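You operate a simulated robot arm through the tools that you are given. There is no shell and no other tool. Be economical: measure what you need, move in short steps, check, and stop when the job is done.

You are at the controls of a simulated robot arm. One attempt, no reset.

JOB
Take the black wheel on the bench twenty-six and put it away on the bottom grey shelf. Open the lower right clear drawer, take the blue plug on the bench twenty-six and put it away in the inside of the lower right clear drawer, then shut the drawer. Take the white can and leave it on the second red shelf from the bottom. Take the green pad and put it on the aisle edge of bench twenty-six. Fetch the white bottle from the top of the grey cart and stand it on the pale sheet. Fetch the green roll from the top of the black cart and set it on the second grey shelf from the bottom. Push the top red drawer shut. The order is free. Set down upright: white can, white bottle.

Only the result counts: the job must be done as asked and must still hold three seconds after the hand-in. Knocking over, shifting, dropping, spilling or breaking anything else fails it. Flat cloth is picked up by pressing the open fingertips on it (5 to 10 N) and closing them slowly along it; thin cloth reads only 2 to 8 mm in the jaws.

ROBOT AND FRAMES
A 7-joint arm with a two-finger parallel gripper on a trunk, on a base that drives. Base frame: it is fixed to the floor where the robot stands at the start and does not move with it; the origin is under the middle of the robot, x ahead of it, y to its left, z up; the surface under the hand at the start is at about z = 0.78. Units: m, rad, N and s.
With the tool pointing down near the work surface it reaches from about 0.26 to 0.7 m from the robot's upright axis, wherever it stands. Its first joint turns from -2.496 to 2.496 rad. Places, roughly: aisle edge of bench twenty-six (60x17 cm) [0.56, -1.08, 0.78]; black wheel (8x8x4 cm) [0.7, 0.2, 0.8]; blue plug (3x3x3 cm) [0.6, 0.1, 0.8]; bottom grey shelf [5.7, 5.7, 0.1]; green pad (6x9x3 cm) [0.9, -2, 0.8]; green roll (11x10x4 cm) [3, 4.4, 0.8]; inside of the lower right clear drawer [0.2, 6, 1]; lower right clear drawer [0.2, 6.1, 1.1]; pale sheet [-1.8, 1.8, 0.8]; second grey shelf [5.7, 5.7, 0.6]; second red shelf [-2.1, 0.8, 0.8]; top red drawer [2.7, 4.3, 0.7]; white bottle [0.75, 2.75, 0.75]; white can (7x7x19 cm) [1.3, -0.9, 0.9]. Payload 3 kg.
Tool frame: the origin (TCP) lies between the finger pads and is the grasp point; the fingertips stand 0.03 m ahead of it; z points along the fingers, y is the line along which they close. Largest opening 0.11 m; finger width 0.02, thickness 0.01; the body of the gripper, 0.048 by 0.112 m, starts 0.055 m behind the TCP.
Orientation is that of the tool frame in the base frame, as [roll, pitch, yaw] about the fixed x, y, z axes, in that order (R = Rz(yaw) Ry(pitch) Rx(roll)). With the fingers straight down and closing along the base's y, the tool's x points along the base's -x, its y along +y and its z along -z.

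CONTROLS
- The arm moves only by the tool drive_tool. Its argument "moves" is a list of rows, each a list of 3 entries, a list of its own where there are three numbers: the opening, from 0 (shut) to 1 (fully open), then the shift along the base's x, y, z in cm, then the turn, a rotation vector about the base's x, y, z in rad. In form: [[fingers, [dx, dy, dz], [ax, ay, az]], ...]. A call has 1 to 10 rows; each row is the pose to reach, as a shift and turn from the pose commanded when the call began. A row lasts 0.2 s, in which the tool goes at most 0.05 m and 0.15 rad; a call with a longer step from one row to the next is refused whole, and so is a gripper value outside its range. A pose out of reach is approached as far as the arm can. The call stops where the force on the tool passes 40 N (or 10 N more than at its start, if that is more) or the arm is blocked; 0.2 s more then pass. Each finger travels about 0.108 m/s and halts on what it meets, pressing with about 37 N; the grip force reading is that of the motor and also rises with nothing between the fingers. The clock runs only during rows and for 0.2 s after the last one: add rows that repeat a pose to give the fingers time. It gives the time, the measured TCP pose, the force on the tool (base axes), the opening and the grip force at its end, in the units of the frame above (readings bear some noise), with the torque about the TCP (base axes, N m) and any sound that the robot's microphone picked up.
- Cameras (640 x 400 px; columns grow to the right, rows downward): "scene" is now at [0.1367, -0.0495, 1.6942]; the picture's right is [-0.68, -0.73, 0.00], its down [-0.57, 0.53, -0.63] and it looks along [0.46, -0.43, -0.78] (base axes); focal length 264 px, centre (320, 200). "wrist" rides on the gripper at [0.072, 0.017, -0.103] in the tool frame; the picture's right is [-0.23, 0.97, 0.00], its down [-0.76, -0.18, -0.62] and it looks along [-0.61, -0.14, 0.78] (tool axes); focal length 222 px, centre (320, 200). There is no depth. A picture from a camera that has moved, and an enlarged one, comes with that camera's place and axes in the base frame and with its lens.
- snapshot(camera): a new picture of that camera. No time passes.
- raise_lower(by): slides the trunk up (or, below 0, down) by that many m; the arm and the scene camera ride with it, the base frame stays. It gives what a move gives, with no picture.
- base_move(legs): drives the robot by 1 to 6 legs, each [ahead, left, turn to the left] in m, m and rad, along the robot's own axes; the way and the turn of a leg run together, so that a leg with both is an arc; at most 1.5 m and 3.142 rad a leg. The arm and the cameras ride along, it lands a little off, and it stops where it bumps. It gives what a move gives.
- pan_tilt(pan, tilt): turns the head with the scene camera to pan (to the left, within 1.501 rad either way) and tilt (down, from -0.506 to 1.204), counted from straight ahead of the robot. It gives what a move gives.
- enlarge(camera, box): a new picture of the part [left, top, right, bottom] of that camera's present view, enlarged. No time passes.
- sign_off(): hands the job in; it is judged then, once.

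Go step by step. Nothing tells you exact positions but the pictures and the camera data: compare them with the known pose of the tool, close in by small moves and look again before you grip or let go. The budget is 217 turns and 202 pictures, counting those below and the enlarged ones. Unless the task says otherwise, let go and move clear before handing in.

The tools are called as name(argument=value, ...) on one line, values as JSON. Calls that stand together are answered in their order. drive_tool: Moves the arm, as the interface text tells. Its arguments: {"type":"object","properties":{"moves":{"type":"array"}},"required":["moves"]} The other tools are called the same way: raise_lower (by) slides the trunk up or down; base_move (legs) drives the base; pan_tilt (pan, tilt) turns the head that bears the scene camera; snapshot (camera) takes a picture; enlarge (camera, box) takes an enlarged picture of a part of a camera's view; sign_off () hands the job in.

At the start:

```text
time: 0.0
eef_pos: [0.6885, -0.3239, 1.0873]
orientation: [-3.141, -0.001, -3.14]
force: [-0.5, -0.4, 0.5]
ft_torque: [-0.03, -0.01, 0.01]
finger_gap: 0.1102
gripper_force: 0.0
trunk travel left (down, up): [-0.82, 0.07]
robot x, y, heading: [-0.003, -0.0036, 0.0]
head pan, tilt: [-0.749, 0.895]
```

scene: 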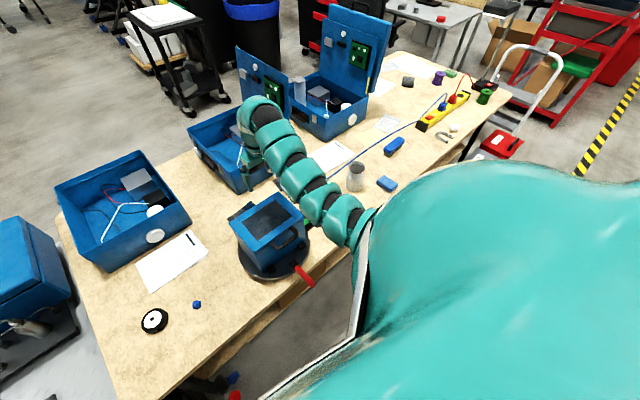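
wrist: 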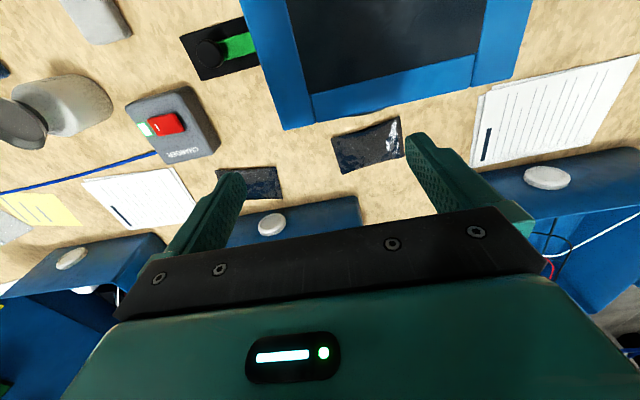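

I see the bench with the wheel (about [0.66, 0.18]) and the plug (about [0.62, 0.06]) near its left end. I'll look around first before choosing a route.

pan_tilt(pan=-0.9, tilt=0.45)

snapshot(camera="scene")

pan_tilt(pan=0.3, tilt=0.4)

snapshot(camera="scene")

pan_tilt(pan=1.5, tilt=0.4)

snapshot(camera="scene")

```text
time: 0.9
eef_pos: [0.6887, -0.3236, 1.0857]
orientation: [-3.141, 0.0, 3.14]
force: [0.3, 0.3, -0.4]
ft_torque: [0.01, 0.04, 0.0]
finger_gap: 0.1099
gripper_force: 0.0
trunk travel left (down, up): [-0.82, 0.07]
robot x, y, heading: [-0.0008, 0.0025, 0.001]
head pan, tilt: [-0.901, 0.45]
```

```text
199 pictures are left
camera scene: at [0.1383, -0.0699, 1.7321], right [-0.78, -0.62, 0.0], down [-0.27, 0.34, -0.9], along [0.56, -0.71, -0.44], focal length 264 px, centre (320, 200)
```

scene: 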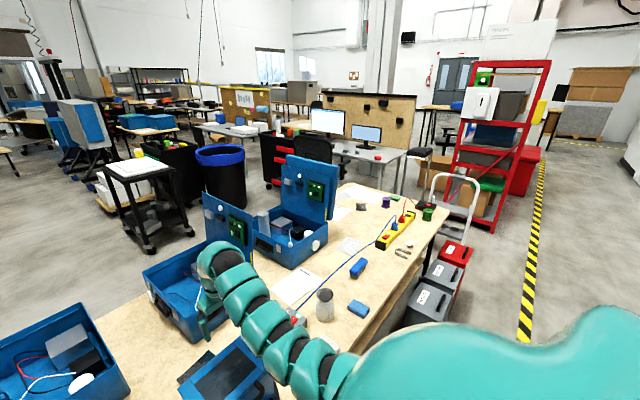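

```text
time: 2.3
eef_pos: [0.688, -0.3236, 1.0859]
orientation: [-3.14, 0.002, -3.141]
force: [-0.6, 0.5, -0.7]
ft_torque: [-0.01, 0.02, 0.01]
finger_gap: 0.1101
gripper_force: 0.1
trunk travel left (down, up): [-0.82, 0.07]
robot x, y, heading: [-0.0004, -0.001, -0.003]
head pan, tilt: [0.3, 0.4]
```

```text
198 pictures are left
camera scene: at [0.1697, 0.0294, 1.7368], right [0.29, -0.96, 0.0], down [-0.37, -0.11, -0.92], along [0.88, 0.27, -0.39], focal length 264 px, centre (320, 200)
```

scene: 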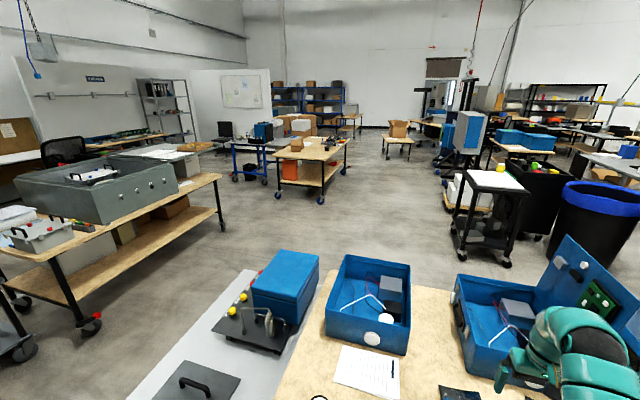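

```text
time: 3.7
eef_pos: [0.688, -0.3246, 1.0866]
orientation: [3.14, 0.0, -3.141]
force: [-0.9, 0.3, -0.2]
ft_torque: [0.01, 0.02, -0.02]
finger_gap: 0.11
gripper_force: 0.1
trunk travel left (down, up): [-0.82, 0.07]
robot x, y, heading: [0.003, 0.0015, -0.004]
head pan, tilt: [1.499, 0.4]
```

```text
197 pictures are left
camera scene: at [0.0879, 0.0945, 1.7368], right [1.0, -0.07, 0.0], down [-0.03, -0.39, -0.92], along [0.07, 0.92, -0.39], focal length 264 px, centre (320, 200)
```

scene: 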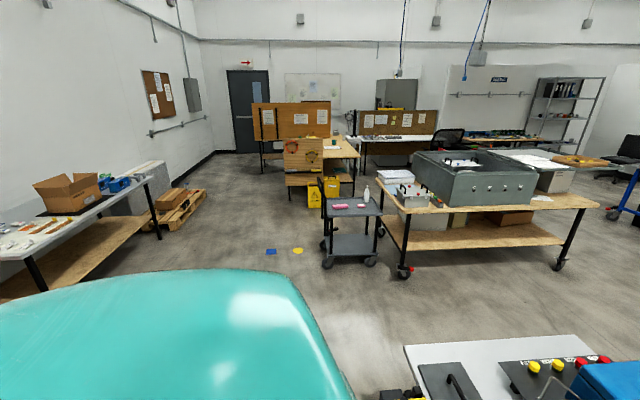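

The grey cart with the bottle is ahead-left at about y = 2.75. Next I zoom in on the far bench end and the can area, and look backwards.

pan_tilt(pan=-0.9, tilt=0.6)

enlarge(camera="scene", box=[180, 60, 500, 260])

pan_tilt(pan=-1.5, tilt=0.4)

snapshot(camera="scene")

```text
time: 5.9
eef_pos: [0.6883, -0.3231, 1.0861]
orientation: [-3.139, 0.0, -3.14]
force: [0.0, 0.0, -0.5]
ft_torque: [0.01, -0.03, 0.0]
finger_gap: 0.1099
gripper_force: 0.0
trunk travel left (down, up): [-0.82, 0.07]
robot x, y, heading: [-0.0029, -0.0004, -0.002]
head pan, tilt: [-0.901, 0.6]
```

```text
2.00 times, centred on (340, 160) of scene
camera zoom: at [0.1362, -0.0672, 1.7186], right [-0.78, -0.62, 0.0], down [-0.35, 0.44, -0.82], along [0.51, -0.65, -0.57], focal length 527 px, centre (280, 280)
```

zoom: 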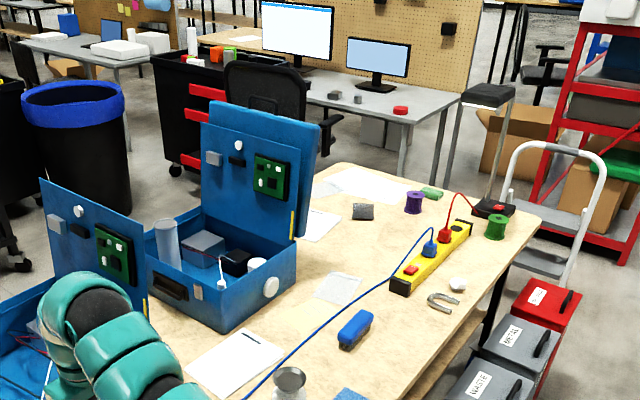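

```text
time: 6.9
eef_pos: [0.6882, -0.3242, 1.086]
orientation: [-3.138, 0.001, -3.141]
force: [-0.1, -0.5, 0.0]
ft_torque: [-0.02, -0.01, -0.04]
finger_gap: 0.1101
gripper_force: 0.2
trunk travel left (down, up): [-0.82, 0.07]
robot x, y, heading: [-0.0037, -0.0007, -0.001]
head pan, tilt: [-1.499, 0.4]
```

```text
195 pictures are left
camera scene: at [0.0879, -0.0903, 1.7368], right [-1.0, -0.07, 0.0], down [-0.03, 0.39, -0.92], along [0.07, -0.92, -0.39], focal length 264 px, centre (320, 200)
```

scene: 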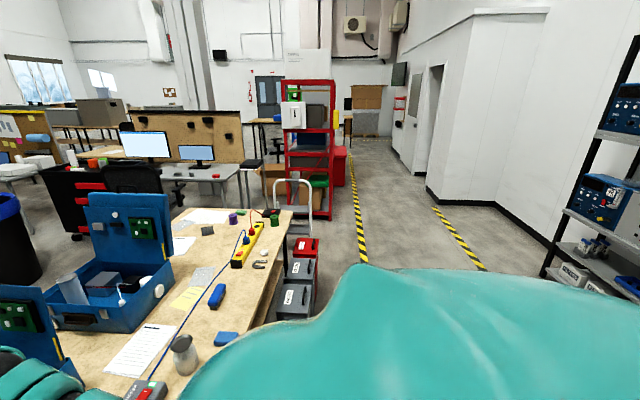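

The pad lies at about [0.86, -1.98] and the can stands in the open blue case at about [1.25, -0.93]. I retract the arm, back off and go down the aisle to see the bench end.

drive_tool(moves=[[1, [-5, 0, 1], [0, 0, 0]], [1, [-10, 2, 2], [0, 0, 0]], [1, [-14, 4, 3], [0, 0, 0]], [1, [-18, 6, 4], [0, 0, 0]], [1, [-22, 8, 5], [0, 0, 0]], [1, [-26, 10, 6], [0, 0, 0]], [1, [-28, 12, 6], [0, 0, 0]], [1, [-30, 14, 6], [0, 0, 0]]])

base_move(legs=[[-0.5, 0, 0], [0, 0, -1.57], [0.9, 0, 0]])

pan_tilt(pan=0.45, tilt=0.6)

snapshot(camera="scene")

```text
refused: row 1 steps farther than a row can; nothing moved
```

```text
time: 17.9
eef_pos: [-0.7844, -1.5816, 1.0869]
orientation: [3.142, -0.001, 1.599]
force: [-1.0, 0.0, -0.3]
ft_torque: [0.05, 0.02, 0.01]
finger_gap: 0.1101
gripper_force: 0.2
trunk travel left (down, up): [-0.82, 0.07]
robot x, y, heading: [-0.4816, -0.8864, -1.539]
head pan, tilt: [-1.499, 0.4]
```

```text
time: 19.8
eef_pos: [-0.7848, -1.5823, 1.0855]
orientation: [3.142, 0.0, 1.601]
force: [-0.8, 0.0, -0.5]
ft_torque: [0.0, 0.0, 0.0]
finger_gap: 0.1098
gripper_force: 0.0
trunk travel left (down, up): [-0.82, 0.07]
robot x, y, heading: [-0.4795, -0.885, -1.539]
head pan, tilt: [0.45, 0.6]
```

```text
194 pictures are left
camera scene: at [-0.4367, -1.0413, 1.7186], right [-0.89, -0.46, 0.0], down [-0.26, 0.5, -0.83], along [0.38, -0.73, -0.56], focal length 264 px, centre (320, 200)
```

scene: 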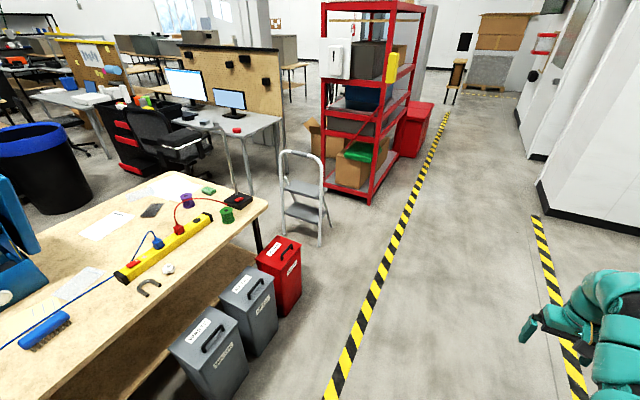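

The pad is only reachable from the far side, so I do the aisle-side jobs first, beginning with the wheel. I turn back to face the bench and drive abreast of the wheel.

base_move(legs=[[0, 0, 1.54], [0, 1.05, 0]])

drive_tool(moves=[[1, [-3, 3, 1], [0, 0, 0]], [1, [-6, 6, 2], [0, 0, 0]], [1, [-9, 9, 2], [0, 0, 0]], [1, [-12, 12, 2], [0, 0, 0]], [1, [-15, 15, 2], [0, 0, 0]], [1, [-18, 18, 2], [0, 0, 0]], [1, [-20, 22, 2], [0, 0, 0]], [1, [-20, 26, 2], [0, 0, 0]], [1, [-20, 30, 2], [0, 0, 0]], [1, [-20, 33, 2], [0, 0, 0]]])

pan_tilt(pan=0.2, tilt=0.7)

snapshot(camera="scene")

```text
time: 29.0
eef_pos: [0.2215, -0.1624, 1.0859]
orientation: [-3.14, 0.001, 3.128]
force: [-0.1, -0.1, -0.5]
ft_torque: [0.0, 0.04, 0.04]
finger_gap: 0.1099
gripper_force: 0.1
trunk travel left (down, up): [-0.82, 0.07]
robot x, y, heading: [-0.4614, 0.1699, -0.014]
head pan, tilt: [0.45, 0.6]
```

```text
time: 31.2
eef_pos: [0.2214, -0.117, 1.0589]
orientation: [3.141, 0.003, 3.128]
force: [0.4, 0.5, 0.1]
ft_torque: [0.0, 0.0, -0.01]
finger_gap: 0.11
gripper_force: 0.1
out of reach, approached as far as the arm can: row 1, 2, 3, 4, 5, 6, 7, 8, 9, 10
trunk travel left (down, up): [-0.82, 0.07]
robot x, y, heading: [-0.4661, 0.1717, -0.013]
head pan, tilt: [0.45, 0.6]
```

```text
time: 31.9
eef_pos: [0.2214, -0.1164, 1.0585]
orientation: [-3.141, 0.0, 3.128]
force: [-0.3, -1.3, 0.9]
ft_torque: [-0.01, 0.0, -0.02]
finger_gap: 0.1099
gripper_force: 0.0
trunk travel left (down, up): [-0.82, 0.07]
robot x, y, heading: [-0.4618, 0.1713, -0.013]
head pan, tilt: [0.201, 0.7]
```

```text
193 pictures are left
camera scene: at [-0.2977, 0.1882, 1.71], right [0.19, -0.98, 0.0], down [-0.63, -0.12, -0.77], along [0.75, 0.14, -0.64], focal length 264 px, centre (320, 200)
```

scene: 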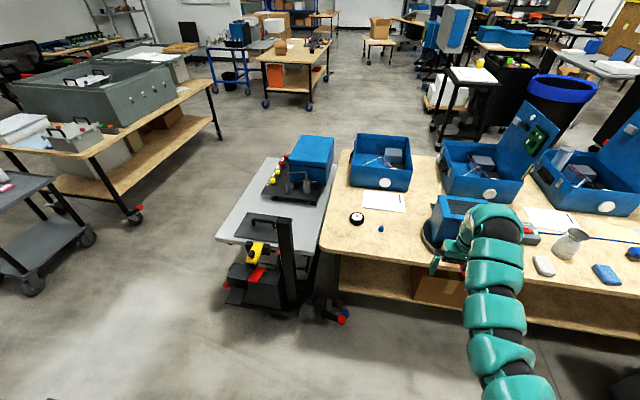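

The wheel is visible at the bench's left end. The arm limits near this height are unclear, so I try a sideways move here over the free aisle.

drive_tool(moves=[[1, [-3, 3, -3], [0, 0, 0]], [1, [-6, 6, -5], [0, 0, 0]], [1, [-8, 9, -6], [0, 0, 0]], [1, [-9, 13, -6], [0, 0, 0]], [1, [-10, 17, -6], [0, 0, 0]], [1, [-10, 21, -6], [0, 0, 0]], [1, [-10, 25, -6], [0, 0, 0]], [1, [-10, 28, -6], [0, 0, 0]]])

```text
refused: row 1 steps farther than a row can; nothing moved
```

The step was just over 5 cm; I shrink it.

drive_tool(moves=[[1, [-2, 2, -2], [0, 0, 0]], [1, [-4, 4, -4], [0, 0, 0]], [1, [-6, 7, -6], [0, 0, 0]], [1, [-8, 11, -6], [0, 0, 0]], [1, [-9, 15, -6], [0, 0, 0]], [1, [-10, 19, -6], [0, 0, 0]], [1, [-10, 23, -6], [0, 0, 0]], [1, [-10, 27, -6], [0, 0, 0]]])

```text
time: 33.7
eef_pos: [0.1157, 0.1691, 0.9961]
orientation: [-3.14, 0.001, 3.129]
force: [0.2, -0.2, 0.2]
ft_torque: [-0.01, -0.02, 0.02]
finger_gap: 0.11
gripper_force: 0.0
out of reach, approached as far as the arm can: row 1
trunk travel left (down, up): [-0.82, 0.07]
robot x, y, heading: [-0.4598, 0.173, -0.009]
head pan, tilt: [0.201, 0.7]
```

Reach is fine here. Now I tilt the tool forward so the wheel can later go flat onto a low shelf.

drive_tool(moves=[[1, [2, 0, 0], [0, -0.14, 0]], [1, [4, 0, 0], [0, -0.28, 0]], [1, [6, 0, 0], [0, -0.42, 0]], [1, [8, 0, 0], [0, -0.56, 0]], [1, [10, 0, 0], [0, -0.7, 0]], [1, [12, 0, 0], [0, -0.84, 0]], [1, [12, 0, 0], [0, -0.98, 0]], [1, [12, 0, 0], [0, -1.1, 0]]])

snapshot(camera="wrist")

enlarge(camera="scene", box=[300, 180, 460, 280])

```text
time: 35.5
eef_pos: [0.2381, 0.169, 0.9968]
orientation: [3.115, 1.104, 3.108]
force: [1.0, 0.4, 0.4]
ft_torque: [-0.01, -0.01, -0.03]
finger_gap: 0.1101
gripper_force: 0.0
trunk travel left (down, up): [-0.82, 0.07]
robot x, y, heading: [-0.4632, 0.1717, -0.013]
head pan, tilt: [0.201, 0.7]
```

```text
192 pictures are left
camera wrist: at [0.1127, 0.1884, 0.9778], right [0.11, 0.97, 0.21], down [-0.21, -0.19, 0.96], along [0.97, -0.15, 0.19], focal length 222 px, centre (320, 200)
```

wrist: 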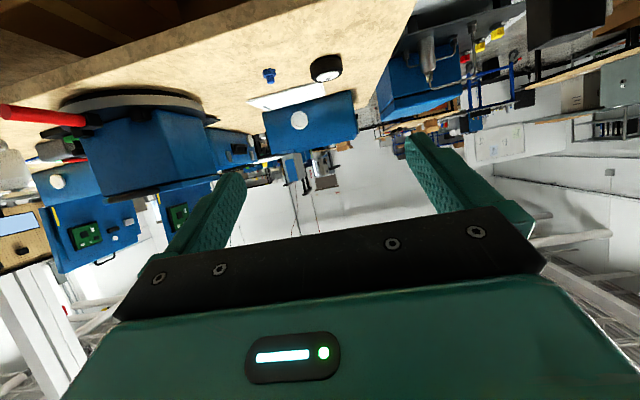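

```text
4.00 times, centred on (380, 230) of scene
camera zoom: at [-0.2976, 0.1878, 1.7099], right [0.19, -0.98, 0.0], down [-0.63, -0.12, -0.76], along [0.75, 0.14, -0.64], focal length 1054 px, centre (80, 80)
```

zoom: 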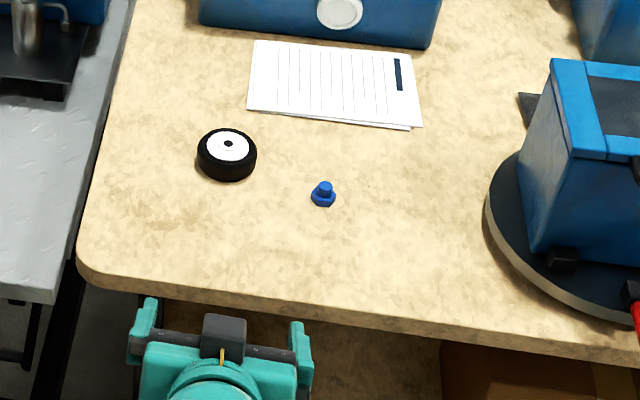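

Wheel is at about [0.655, 0.176] and plug at [0.62, 0.0625]. I ease the tilt to about 40° (camera stays clear of the bench), then drive forward.

drive_tool(moves=[[1, [-1, 0, 0], [0, 0.14, 0]], [1, [-2, 0, 0], [0, 0.28, 0]], [1, [-3, 0, 0], [0, 0.4, 0]], [1, [-3, 0, 0], [0, 0.4, 0]]])

base_move(legs=[[0.42, 0, 0.012]])

snapshot(camera="wrist")

snapshot(camera="scene")

```text
time: 36.5
eef_pos: [0.2083, 0.1702, 0.9978]
orientation: [3.13, 0.7, 3.124]
force: [-0.3, -0.3, -0.4]
ft_torque: [-0.04, -0.01, 0.0]
finger_gap: 0.11
gripper_force: 0.1
trunk travel left (down, up): [-0.82, 0.07]
robot x, y, heading: [-0.4634, 0.1687, -0.012]
head pan, tilt: [0.201, 0.7]
```

```text
time: 39.1
eef_pos: [0.6204, 0.177, 0.9973]
orientation: [3.131, 0.699, 3.139]
force: [0.3, -0.7, 0.3]
ft_torque: [-0.01, 0.01, 0.0]
finger_gap: 0.1099
gripper_force: 0.0
trunk travel left (down, up): [-0.82, 0.07]
robot x, y, heading: [-0.0541, 0.1671, 0.0]
head pan, tilt: [0.201, 0.7]
```

```text
190 pictures are left
camera wrist: at [0.497, 0.1937, 1.0288], right [0.17, 0.97, 0.15], down [0.18, -0.19, 0.97], along [0.97, -0.14, -0.21], focal length 222 px, centre (320, 200)
```

wrist: 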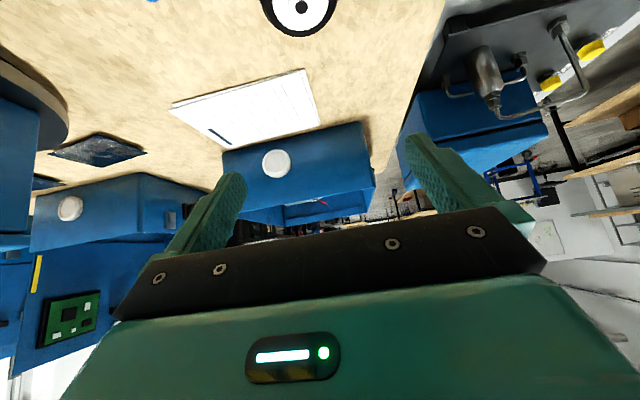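

```text
189 pictures are left
camera scene: at [0.1136, 0.1873, 1.7099], right [0.2, -0.98, 0.0], down [-0.63, -0.13, -0.76], along [0.75, 0.15, -0.64], focal length 264 px, centre (320, 200)
```

scene: 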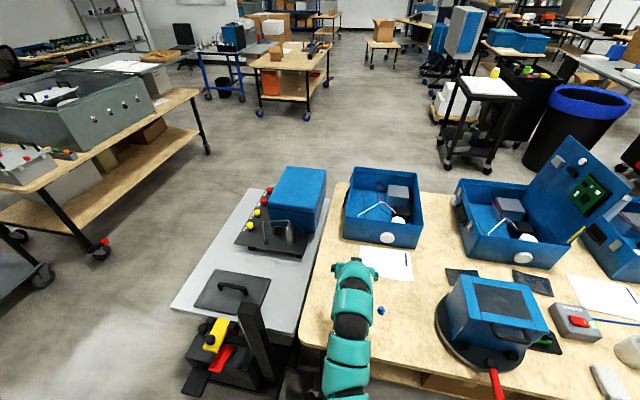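

Wheel centre confirmed at about [0.653, 0.181]. I descend around it and close.

drive_tool(moves=[[1, [2, 0.2, -4], [0, 0, 0]], [1, [3.3, 0.4, -8], [0, 0, 0]], [1, [3.3, 0.4, -12], [0, 0, 0]], [1, [3.3, 0.4, -15], [0, 0, 0]], [1, [3.3, 0.4, -17], [0, 0, 0]], [1, [3.3, 0.4, -18.2], [0, 0, 0]], [1, [3.3, 0.4, -18.2], [0, 0, 0]]])

snapshot(camera="wrist")

```text
time: 40.7
eef_pos: [0.6538, 0.1813, 0.8154]
orientation: [3.132, 0.7, 3.137]
force: [0.5, -0.2, -0.3]
ft_torque: [0.0, 0.0, 0.01]
finger_gap: 0.1099
gripper_force: 0.1
trunk travel left (down, up): [-0.82, 0.07]
robot x, y, heading: [-0.0528, 0.1665, 0.002]
head pan, tilt: [0.201, 0.7]
```

```text
188 pictures are left
camera wrist: at [0.5296, 0.1986, 0.8474], right [0.17, 0.97, 0.15], down [0.18, -0.19, 0.97], along [0.97, -0.14, -0.21], focal length 222 px, centre (320, 200)
```

wrist: 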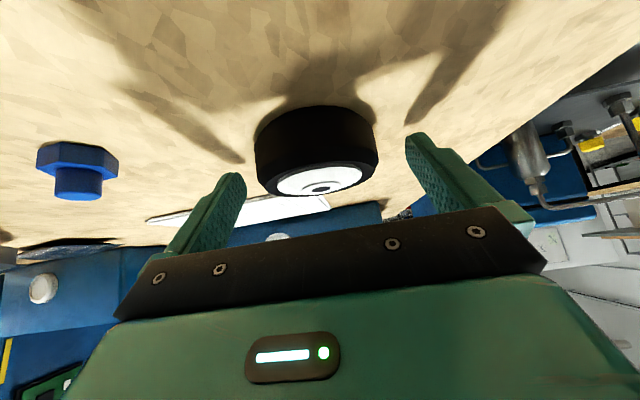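

The wheel sits between the fingers. Closing and lifting.

drive_tool(moves=[[0.6, [0, 0, 0], [0, 0, 0]], [0.5, [0, 0, 0], [0, 0, 0]], [0.4, [0, 0, 0], [0, 0, 0]], [0.4, [0, 0, 0], [0, 0, 0]], [0.4, [0, 0, 2], [0, 0, 0]], [0.4, [0, 0, 6], [0, 0, 0]], [0.4, [0, 0, 10], [0, 0, 0]], [0.4, [0, 0, 15], [0, 0, 0]]])

snapshot(camera="wrist")

```text
time: 42.5
eef_pos: [0.6505, 0.1788, 0.9676]
orientation: [3.132, 0.7, 3.136]
force: [0.0, 0.3, 0.5]
ft_torque: [0.0, 0.0, -0.02]
finger_gap: 0.044
gripper_force: 0.0
trunk travel left (down, up): [-0.82, 0.07]
robot x, y, heading: [-0.0554, 0.1671, 0.001]
head pan, tilt: [0.201, 0.7]
```

```text
187 pictures are left
camera wrist: at [0.5289, 0.1969, 1.0001], right [0.17, 0.97, 0.15], down [0.18, -0.19, 0.97], along [0.97, -0.14, -0.21], focal length 222 px, centre (320, 200)
```

wrist: 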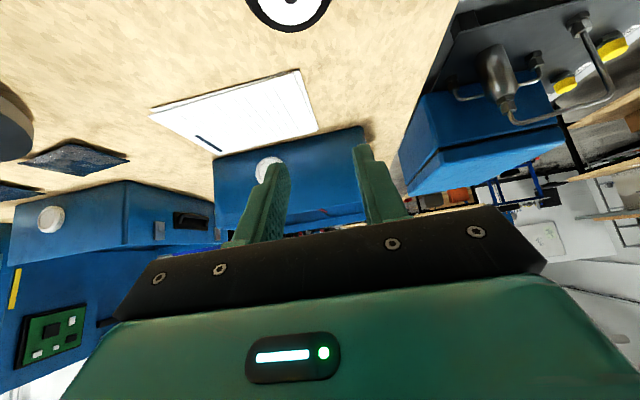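

The grip slipped off: the wheel was nudged about 1 cm forward and stays on the bench. I'll regrip farther forward and check the gap before lifting.

drive_tool(moves=[[1, [0, 0.3, 0], [0, 0, 0]], [1, [2.5, 0.3, -3], [0, 0, 0]], [1, [2.5, 0.3, -7], [0, 0, 0]], [1, [2.5, 0.3, -11], [0, 0, 0]], [1, [2.5, 0.3, -14], [0, 0, 0]], [1, [2.5, 0.3, -15.4], [0, 0, 0]], [1, [2.5, 0.3, -15.4], [0, 0, 0]]])

snapshot(camera="wrist")

enlarge(camera="scene", box=[280, 220, 440, 320])

```text
time: 44.1
eef_pos: [0.6758, 0.1836, 0.812]
orientation: [3.131, 0.7, 3.137]
force: [0.2, -0.6, -0.7]
ft_torque: [-0.01, -0.02, 0.01]
finger_gap: 0.11
gripper_force: 0.1
trunk travel left (down, up): [-0.82, 0.07]
robot x, y, heading: [-0.0522, 0.1713, -0.001]
head pan, tilt: [0.201, 0.7]
```

```text
186 pictures are left
camera wrist: at [0.5534, 0.1999, 0.8439], right [0.17, 0.97, 0.15], down [0.18, -0.19, 0.97], along [0.97, -0.14, -0.21], focal length 222 px, centre (320, 200)
```

wrist: 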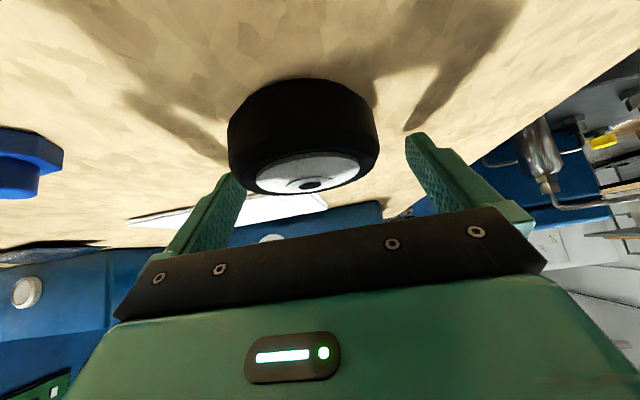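

```text
4.00 times, centred on (360, 270) of scene
camera zoom: at [0.1123, 0.1873, 1.71], right [0.2, -0.98, 0.0], down [-0.63, -0.13, -0.77], along [0.75, 0.15, -0.64], focal length 1054 px, centre (160, -80)
```

zoom: 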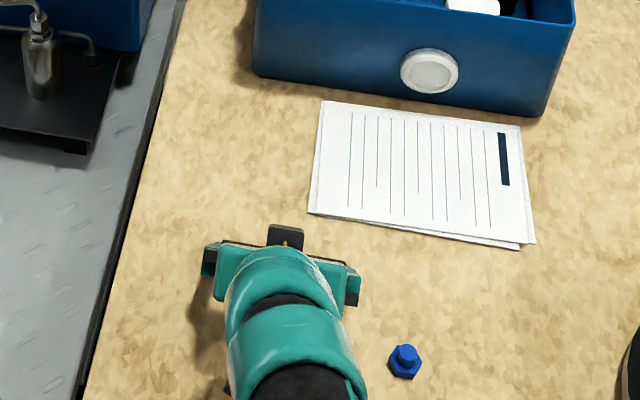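

Base centre of the wheel is about [0.667, 0.182]. A steeper tool grips its full height better, so I reduce the tilt to 0.3 rad and then close.

drive_tool(moves=[[1, [-0.3, 0, 1.5], [0, 0.13, 0]], [1, [-0.6, 0, 1.5], [0, 0.26, 0]], [1, [-0.8, -0.1, 1.5], [0, 0.4, 0]], [1, [-0.8, -0.1, 1.5], [0, 0.4, 0]], [1, [-0.8, -0.1, 0.4], [0, 0.4, 0]], [1, [-0.8, -0.1, 0.2], [0, 0.4, 0]], [0.6, [-0.8, -0.1, 0.2], [0, 0.4, 0]], [0.6, [-0.8, -0.1, 0.2], [0, 0.4, 0]], [0.5, [-0.8, -0.1, 0.2], [0, 0.4, 0]], [0.5, [-0.8, -0.1, 0.2], [0, 0.4, 0]]])

snapshot(camera="wrist")

```text
time: 46.3
eef_pos: [0.6694, 0.1824, 0.8158]
orientation: [3.132, 0.3, 3.138]
force: [-1.3, 0.2, 1.4]
ft_torque: [0.04, 0.02, 0.02]
finger_gap: 0.0729
gripper_force: 37.2
trunk travel left (down, up): [-0.82, 0.07]
robot x, y, heading: [-0.053, 0.1687, 0.002]
head pan, tilt: [0.201, 0.7]
```

```text
184 pictures are left
camera wrist: at [0.5688, 0.1996, 0.8912], right [0.22, 0.97, 0.08], down [0.54, -0.19, 0.82], along [0.81, -0.14, -0.57], focal length 222 px, centre (320, 200)
```

wrist: 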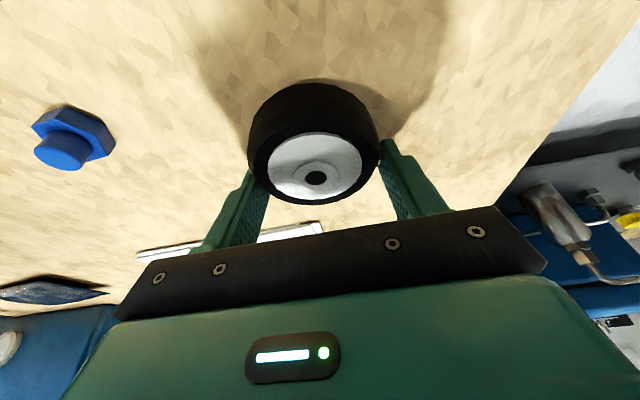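

Held at 73 mm with 37 N. Lifting.

drive_tool(moves=[[0.5, [0, 0, 1], [0, 0, 0]], [0.5, [0, 0, 3], [0, 0, 0]], [0.5, [0, 0, 6], [0, 0, 0]], [0.5, [0, 0, 10], [0, 0, 0]], [0.5, [0, 0, 14], [0, 0, 0]], [0.5, [0, 0, 17], [0, 0, 0]], [0.5, [0, 0, 17], [0, 0, 0]]])

snapshot(camera="wrist")

```text
time: 47.9
eef_pos: [0.6699, 0.1821, 0.9845]
orientation: [3.133, 0.302, 3.137]
force: [0.4, 0.2, -2.2]
ft_torque: [0.01, -0.01, 0.0]
finger_gap: 0.0729
gripper_force: 37.1
trunk travel left (down, up): [-0.82, 0.07]
robot x, y, heading: [-0.0502, 0.1703, -0.001]
head pan, tilt: [0.201, 0.7]
```

```text
183 pictures are left
camera wrist: at [0.569, 0.1997, 1.0606], right [0.22, 0.97, 0.08], down [0.54, -0.18, 0.82], along [0.81, -0.14, -0.57], focal length 222 px, centre (320, 200)
```

wrist: 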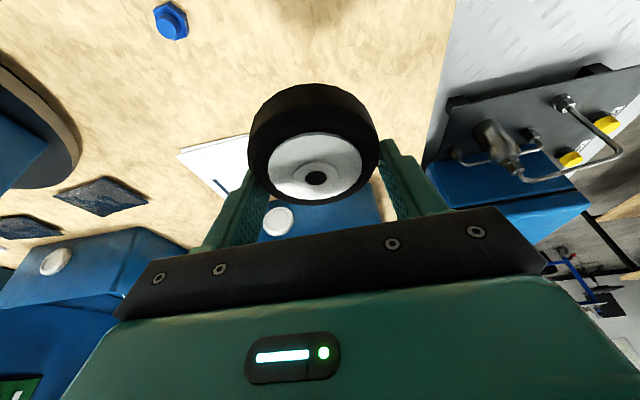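

The wheel is held. I back out and drive along the free corridor (y about 1.45) to x about 3, then look toward the grey shelf.

base_move(legs=[[-0.55, 0, 0], [0, 1.28, 0], [1.5, 0, 0], [1.5, 0, 0], [0.5, 0, 0]])

pan_tilt(pan=0.9, tilt=0.4)

snapshot(camera="scene")

```text
time: 73.7
eef_pos: [3.6095, 1.5388, 0.9831]
orientation: [3.133, 0.3, -3.119]
force: [0.5, 0.3, -1.1]
ft_torque: [0.02, -0.02, 0.0]
finger_gap: 0.0727
gripper_force: 37.1
trunk travel left (down, up): [-0.82, 0.07]
robot x, y, heading: [2.8895, 1.5063, 0.028]
head pan, tilt: [0.201, 0.7]
```

```text
time: 74.7
eef_pos: [3.6085, 1.5392, 0.9829]
orientation: [3.133, 0.3, -3.118]
force: [-0.3, 0.4, -1.5]
ft_torque: [0.03, -0.01, -0.02]
finger_gap: 0.0726
gripper_force: 37.1
trunk travel left (down, up): [-0.82, 0.07]
robot x, y, heading: [2.889, 1.509, 0.026]
head pan, tilt: [0.901, 0.4]
```

```text
182 pictures are left
camera scene: at [3.0256, 1.5844, 1.7368], right [0.8, -0.6, 0.0], down [-0.23, -0.31, -0.92], along [0.55, 0.74, -0.39], focal length 264 px, centre (320, 200)
```

scene: 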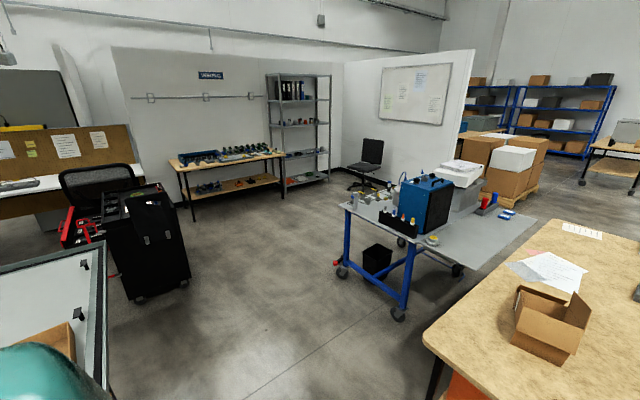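

I see the grey shelf ahead by the wall, the black cart at left with its red drawer open, and a blue table at right. I thread between the tables toward the shelf.

base_move(legs=[[0, 0, 0.77], [0.565, -0.02, 0], [1.283, 0.689, 0], [1.418, 0.262, 0], [0, 0, 0.3]])

pan_tilt(pan=0, tilt=0.5)

snapshot(camera="scene")

```text
time: 94.5
eef_pos: [4.8461, 5.1052, 0.9829]
orientation: [3.132, 0.301, -2.065]
force: [-0.1, -0.1, -1.4]
ft_torque: [0.0, -0.02, -0.03]
finger_gap: 0.0727
gripper_force: 37.2
trunk travel left (down, up): [-0.82, 0.07]
robot x, y, heading: [4.5156, 4.4632, 1.081]
head pan, tilt: [0.901, 0.4]
```

```text
time: 95.7
eef_pos: [4.8451, 5.1051, 0.9846]
orientation: [3.133, 0.3, -2.067]
force: [0.6, 0.3, -1.2]
ft_torque: [0.01, -0.04, -0.03]
finger_gap: 0.0727
gripper_force: 36.9
trunk travel left (down, up): [-0.82, 0.07]
robot x, y, heading: [4.517, 4.4619, 1.081]
head pan, tilt: [0.0, 0.499]
```

```text
181 pictures are left
camera scene: at [4.599, 4.6163, 1.7277], right [0.88, -0.47, 0.0], down [-0.23, -0.42, -0.88], along [0.41, 0.77, -0.48], focal length 264 px, centre (320, 200)
```

scene: 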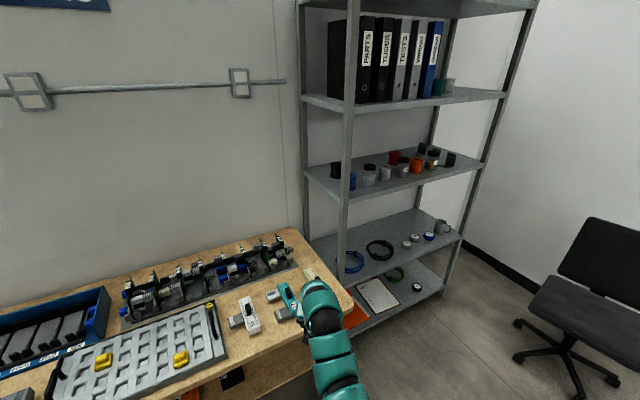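

The bottom grey shelf has a front edge near y≈5.48 (x 5.26–6.14), with some small items and free gaps. I drive in front of it and face it.

base_move(legs=[[0.653, -1.011, 0], [0, 0, 0.49]])

pan_tilt(pan=0, tilt=0.75)

snapshot(camera="scene")

```text
time: 103.2
eef_pos: [5.7043, 5.2917, 0.9853]
orientation: [3.132, 0.301, -1.58]
force: [-0.5, -0.2, -1.6]
ft_torque: [0.03, 0.0, 0.0]
finger_gap: 0.0727
gripper_force: 37.0
trunk travel left (down, up): [-0.82, 0.07]
robot x, y, heading: [5.7114, 4.5705, 1.561]
head pan, tilt: [0.0, 0.499]
```

```text
time: 103.9
eef_pos: [5.7054, 5.2914, 0.9828]
orientation: [3.133, 0.301, -1.582]
force: [0.4, -0.2, -1.4]
ft_torque: [0.04, -0.02, -0.01]
finger_gap: 0.0727
gripper_force: 37.1
trunk travel left (down, up): [-0.82, 0.07]
robot x, y, heading: [5.7179, 4.5688, 1.559]
head pan, tilt: [0.0, 0.75]
```

```text
180 pictures are left
camera scene: at [5.7168, 4.7356, 1.7057], right [1.0, -0.01, 0.0], down [-0.01, -0.68, -0.73], along [0.01, 0.73, -0.68], focal length 264 px, centre (320, 200)
```

scene: 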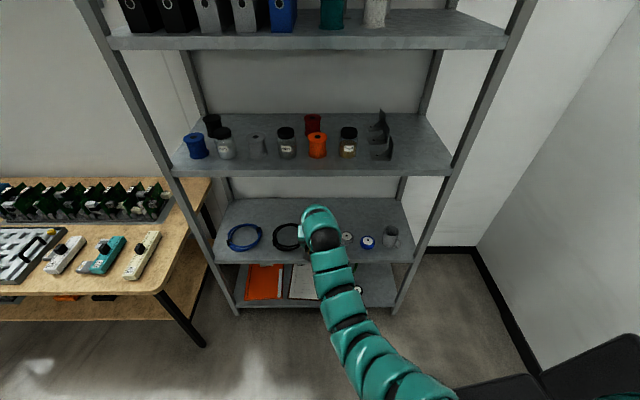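

I lower the trunk to bring the arm to bottom-shelf height; the wheel is still 15 cm in front of the shelf edge.

raise_lower(by=-0.78)

pan_tilt(pan=0, tilt=0.6)

snapshot(camera="scene")

snapshot(camera="wrist")

```text
refused: -0.78 is not a number from -0.4 to 0.4
```

```text
time: 104.6
eef_pos: [5.7058, 5.2923, 0.9837]
orientation: [3.133, 0.301, -1.582]
force: [-0.6, -0.1, -0.6]
ft_torque: [0.01, -0.01, 0.0]
finger_gap: 0.0727
gripper_force: 37.6
trunk travel left (down, up): [-0.82, 0.07]
robot x, y, heading: [5.7181, 4.5714, 1.565]
head pan, tilt: [0.0, 0.6]
```

```text
179 pictures are left
camera scene: at [5.7168, 4.7411, 1.7185], right [1.0, -0.01, 0.0], down [0.0, -0.57, -0.82], along [0.01, 0.82, -0.57], focal length 264 px, centre (320, 200)
```

scene: 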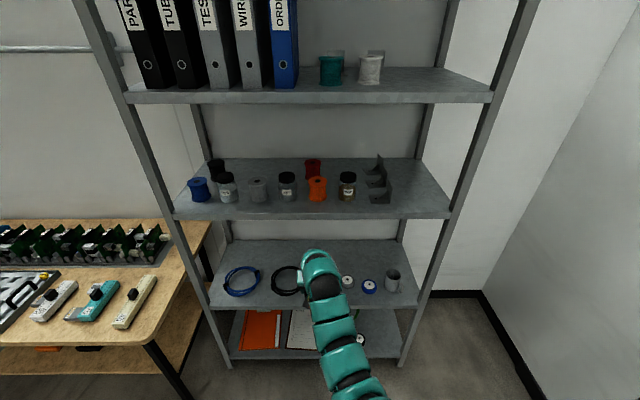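

```text
178 pictures are left
camera wrist: at [5.6874, 5.1924, 1.0604], right [-0.97, 0.22, 0.08], down [0.19, 0.54, 0.82], along [0.14, 0.81, -0.57], focal length 222 px, centre (320, 200)
```

wrist: 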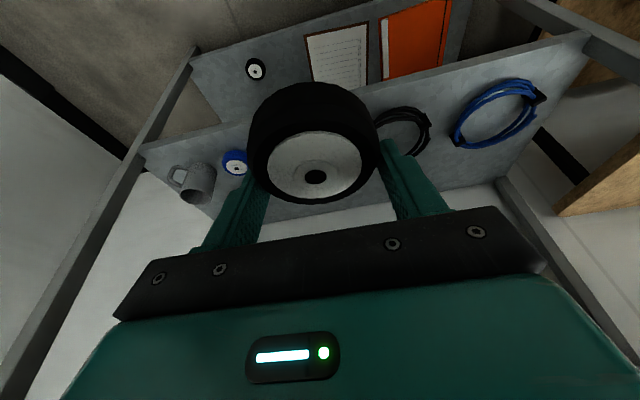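

Trunk moves are limited to 0.4 m; lowering in two steps.

raise_lower(by=-0.4)

raise_lower(by=-0.36)

snapshot(camera="scene")

snapshot(camera="wrist")

```text
time: 108.5
eef_pos: [5.7045, 5.2907, 0.584]
orientation: [3.133, 0.3, -1.582]
force: [0.7, 1.4, -0.7]
ft_torque: [-0.03, 0.01, -0.04]
finger_gap: 0.0726
gripper_force: 37.1
trunk travel left (down, up): [-0.42, 0.47]
robot x, y, heading: [5.7129, 4.5704, 1.566]
head pan, tilt: [0.0, 0.6]
```

```text
time: 112.0
eef_pos: [5.7046, 5.2899, 0.2239]
orientation: [3.133, 0.301, -1.583]
force: [-0.6, 0.0, -1.4]
ft_torque: [0.02, 0.0, -0.02]
finger_gap: 0.0729
gripper_force: 37.6
trunk travel left (down, up): [-0.06, 0.83]
robot x, y, heading: [5.7176, 4.5695, 1.565]
head pan, tilt: [0.0, 0.6]
```

```text
177 pictures are left
camera scene: at [5.7168, 4.7409, 0.9586], right [1.0, -0.01, 0.0], down [0.0, -0.57, -0.82], along [0.01, 0.82, -0.57], focal length 264 px, centre (320, 200)
```

scene: 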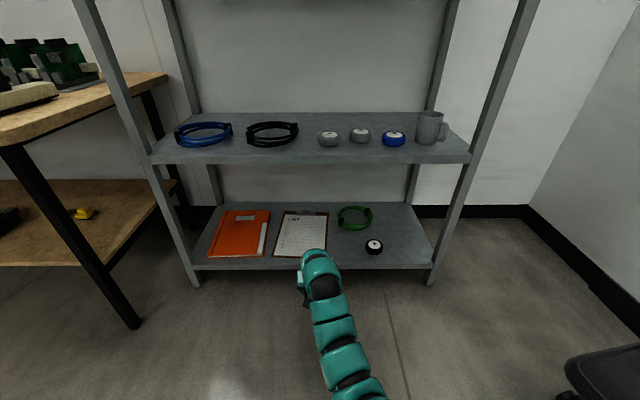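

```text
176 pictures are left
camera wrist: at [5.6874, 5.1923, 0.3004], right [-0.97, 0.22, 0.08], down [0.19, 0.54, 0.82], along [0.14, 0.81, -0.57], focal length 222 px, centre (320, 200)
```

wrist: 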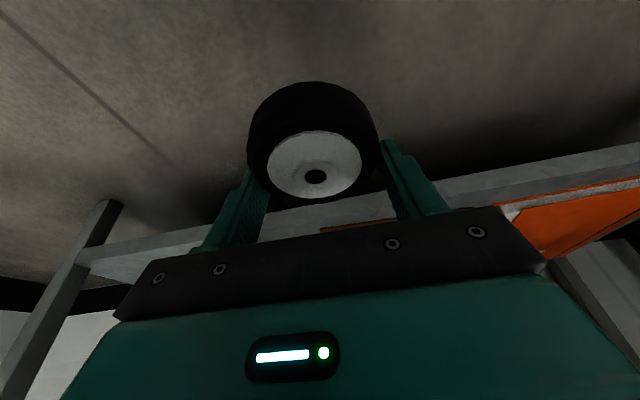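

Bottom shelf surface is at z≈0.10. The free spot is between the clipboard and a small black wheel, near [5.84, 5.575]. I drive the base in so the wheel hangs above that spot.

base_move(legs=[[0, -0.135, 0], [0.28, 0, 0]])

snapshot(camera="scene")

snapshot(camera="wrist")

```text
time: 114.8
eef_pos: [5.8383, 5.5722, 0.2245]
orientation: [3.133, 0.3, -1.58]
force: [0.3, -0.5, -2.1]
ft_torque: [-0.04, -0.01, 0.01]
finger_gap: 0.0726
gripper_force: 37.2
trunk travel left (down, up): [-0.06, 0.83]
robot x, y, heading: [5.8508, 4.852, 1.568]
head pan, tilt: [0.0, 0.6]
```

```text
175 pictures are left
camera scene: at [5.8526, 5.0222, 0.9586], right [1.0, 0.0, 0.0], down [0.0, -0.57, -0.82], along [0.0, 0.82, -0.57], focal length 264 px, centre (320, 200)
```

scene: 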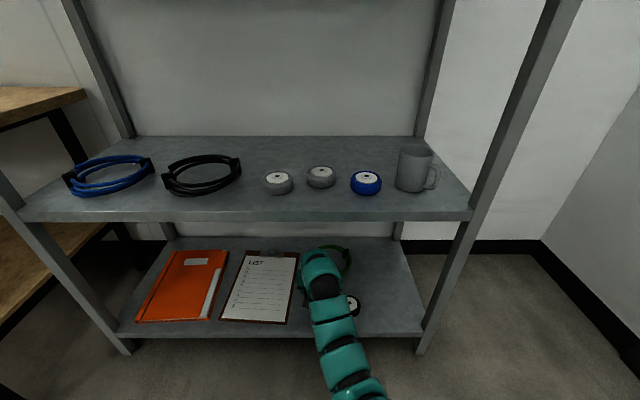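

```text
174 pictures are left
camera wrist: at [5.8215, 5.4734, 0.3004], right [-0.97, 0.22, 0.08], down [0.19, 0.54, 0.82], along [0.14, 0.81, -0.57], focal length 222 px, centre (320, 200)
```

wrist: 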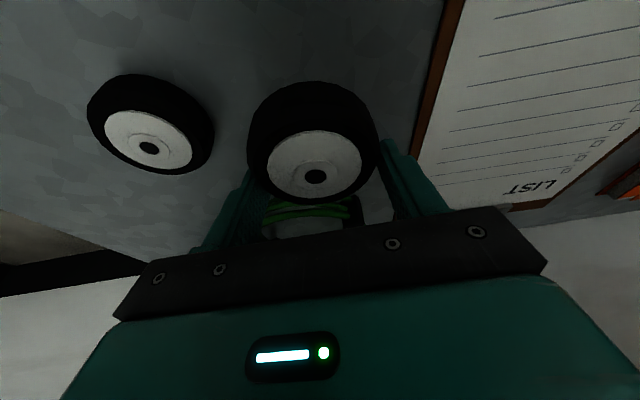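

The gap is centred at x≈5.84. I lower the wheel with a force check.

drive_tool(moves=[[0.5, [0, 0, -3], [0, 0, 0]], [0.5, [0, 0, -6], [0, 0, 0]], [0.5, [0, 0, -7.5], [0, 0, 0]], [0.5, [0, 0, -8.3], [0, 0, 0]], [0.5, [0, 0, -8.6], [0, 0, 0]]])

snapshot(camera="wrist")

```text
time: 115.5
eef_pos: [5.8391, 5.5736, 0.1738]
orientation: [3.129, 0.315, -1.578]
force: [2.0, -10.1, 27.0]
ft_torque: [-0.59, -0.36, 0.0]
finger_gap: 0.0724
gripper_force: 36.8
trunk travel left (down, up): [-0.06, 0.83]
robot x, y, heading: [5.8492, 4.8492, 1.561]
head pan, tilt: [0.0, 0.6]
stopped in row 3: the force on the tool passed its limit at 69 N (the readings are from after the stop); the commanded pose is now the measured one
```

```text
173 pictures are left
camera wrist: at [5.8211, 5.4744, 0.2479], right [-0.97, 0.22, 0.08], down [0.19, 0.53, 0.83], along [0.14, 0.82, -0.56], focal length 222 px, centre (320, 200)
```

wrist: 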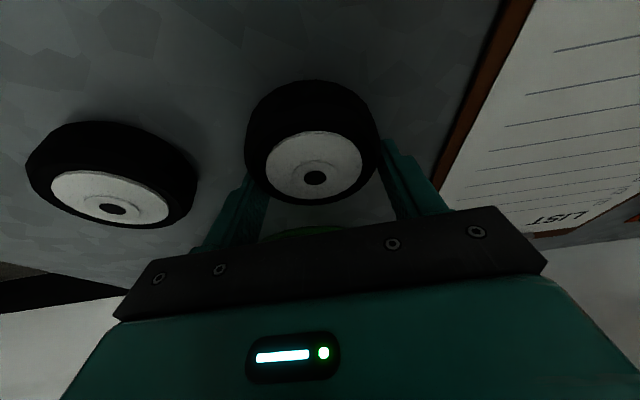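

The wheel touched down at TCP z≈0.174, so the shelf top is about 0.138. I ease up a hair, open, and lift away.

drive_tool(moves=[[0.5, [0, 0, 0.2], [0, 0, 0]], [0.7, [0, 0, 0.2], [0, 0, 0]], [0.84, [0, 0, 0.2], [0, 0, 0]], [0.84, [0, 0, 0.2], [0, 0, 0]], [0.84, [0, 0, 0.2], [0, 0, 0]], [0.84, [0, 0, 2], [0, 0, 0]], [0.84, [0, 0, 4], [0, 0, 0]], [0.84, [0, 0, 7], [0, 0, 0]], [0.84, [0, 0, 8], [0, 0, 0]]])

snapshot(camera="wrist")

```text
time: 117.5
eef_pos: [5.8396, 5.5746, 0.2487]
orientation: [3.131, 0.309, -1.579]
force: [-0.3, 0.0, -0.1]
ft_torque: [0.02, 0.01, 0.0]
finger_gap: 0.0927
gripper_force: 0.1
trunk travel left (down, up): [-0.06, 0.83]
robot x, y, heading: [5.8515, 4.8558, 1.569]
head pan, tilt: [0.0, 0.6]
```

```text
172 pictures are left
camera wrist: at [5.8214, 5.4754, 0.3247], right [-0.97, 0.22, 0.08], down [0.19, 0.54, 0.82], along [0.14, 0.81, -0.56], focal length 222 px, centre (320, 200)
```

wrist: 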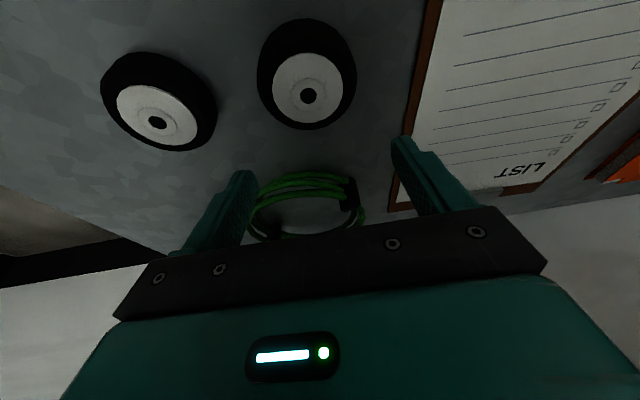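

The wheel rests on the bottom shelf. I back out, raise the trunk and head toward the black cart.

base_move(legs=[[-0.55, 0, 0]])

raise_lower(by=0.4)

raise_lower(by=0.4)

base_move(legs=[[0, 0, 1.57], [1.2, 0, 0]])

pan_tilt(pan=0, tilt=0.5)

snapshot(camera="scene")

```text
time: 120.7
eef_pos: [5.833, 5.0207, 0.2486]
orientation: [3.133, 0.308, -1.573]
force: [0.2, 0.4, 0.5]
ft_torque: [0.0, 0.01, 0.0]
finger_gap: 0.0926
gripper_force: 0.0
trunk travel left (down, up): [-0.06, 0.83]
robot x, y, heading: [5.8525, 4.2942, 1.57]
head pan, tilt: [0.0, 0.6]
```

```text
time: 124.5
eef_pos: [5.8331, 5.0204, 0.6481]
orientation: [3.131, 0.309, -1.572]
force: [-0.6, -0.4, 0.9]
ft_torque: [0.01, -0.01, 0.02]
finger_gap: 0.0924
gripper_force: 0.0
trunk travel left (down, up): [-0.46, 0.43]
robot x, y, heading: [5.8488, 4.3003, 1.576]
head pan, tilt: [0.0, 0.6]
```

```text
time: 128.3
eef_pos: [5.8336, 5.0203, 1.0488]
orientation: [3.13, 0.307, -1.574]
force: [0.1, 0.6, 0.7]
ft_torque: [-0.01, -0.02, -0.01]
finger_gap: 0.0921
gripper_force: 0.1
trunk travel left (down, up): [-0.86, 0.03]
robot x, y, heading: [5.8474, 4.2994, 1.571]
head pan, tilt: [0.0, 0.6]
```

```text
time: 138.1
eef_pos: [3.9316, 4.3199, 1.0488]
orientation: [3.13, 0.307, -0.022]
force: [0.2, 0.0, -0.8]
ft_torque: [0.0, -0.01, 0.05]
finger_gap: 0.0923
gripper_force: 0.1
trunk travel left (down, up): [-0.86, 0.03]
robot x, y, heading: [4.6574, 4.3242, 3.117]
head pan, tilt: [0.0, 0.6]
```

```text
time: 138.8
eef_pos: [3.9317, 4.3205, 1.0489]
orientation: [3.131, 0.309, -0.023]
force: [0.0, -0.1, -0.1]
ft_torque: [-0.01, -0.01, -0.02]
finger_gap: 0.0925
gripper_force: 0.1
trunk travel left (down, up): [-0.86, 0.03]
robot x, y, heading: [4.6547, 4.3216, 3.123]
head pan, tilt: [0.0, 0.499]
```

```text
171 pictures are left
camera scene: at [4.4855, 4.3275, 1.7676], right [0.02, 1.0, 0.0], down [0.48, -0.01, -0.88], along [-0.88, 0.02, -0.48], focal length 264 px, centre (320, 200)
```

scene: 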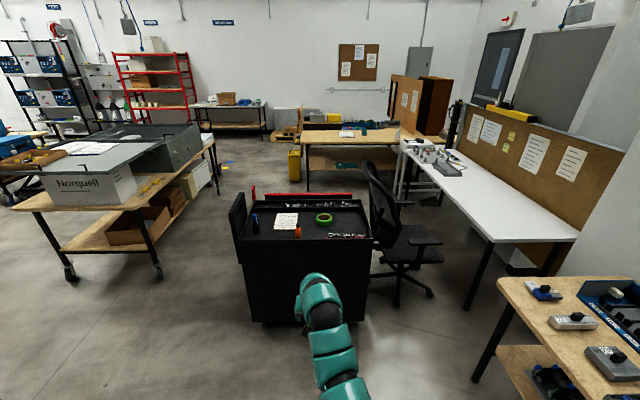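

The cart is ahead with the green roll on its top; the open red drawer is on its far side. Zooming in.

enlarge(camera="scene", box=[220, 170, 400, 282])

```text
3.56 times, centred on (310, 226) of scene
camera zoom: at [4.4855, 4.3275, 1.7676], right [0.02, 1.0, 0.0], down [0.48, -0.01, -0.88], along [-0.88, 0.02, -0.48], focal length 937 px, centre (356, 108)
```

zoom: 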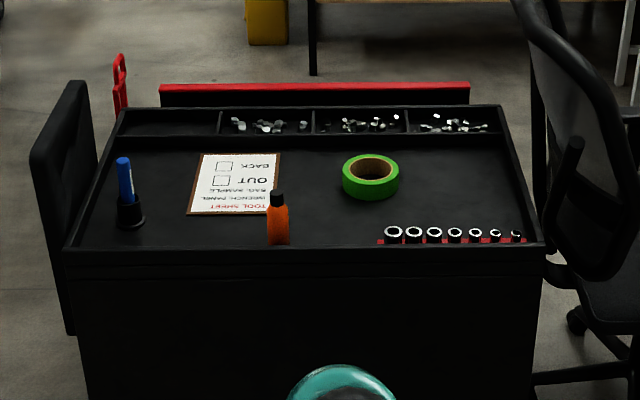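

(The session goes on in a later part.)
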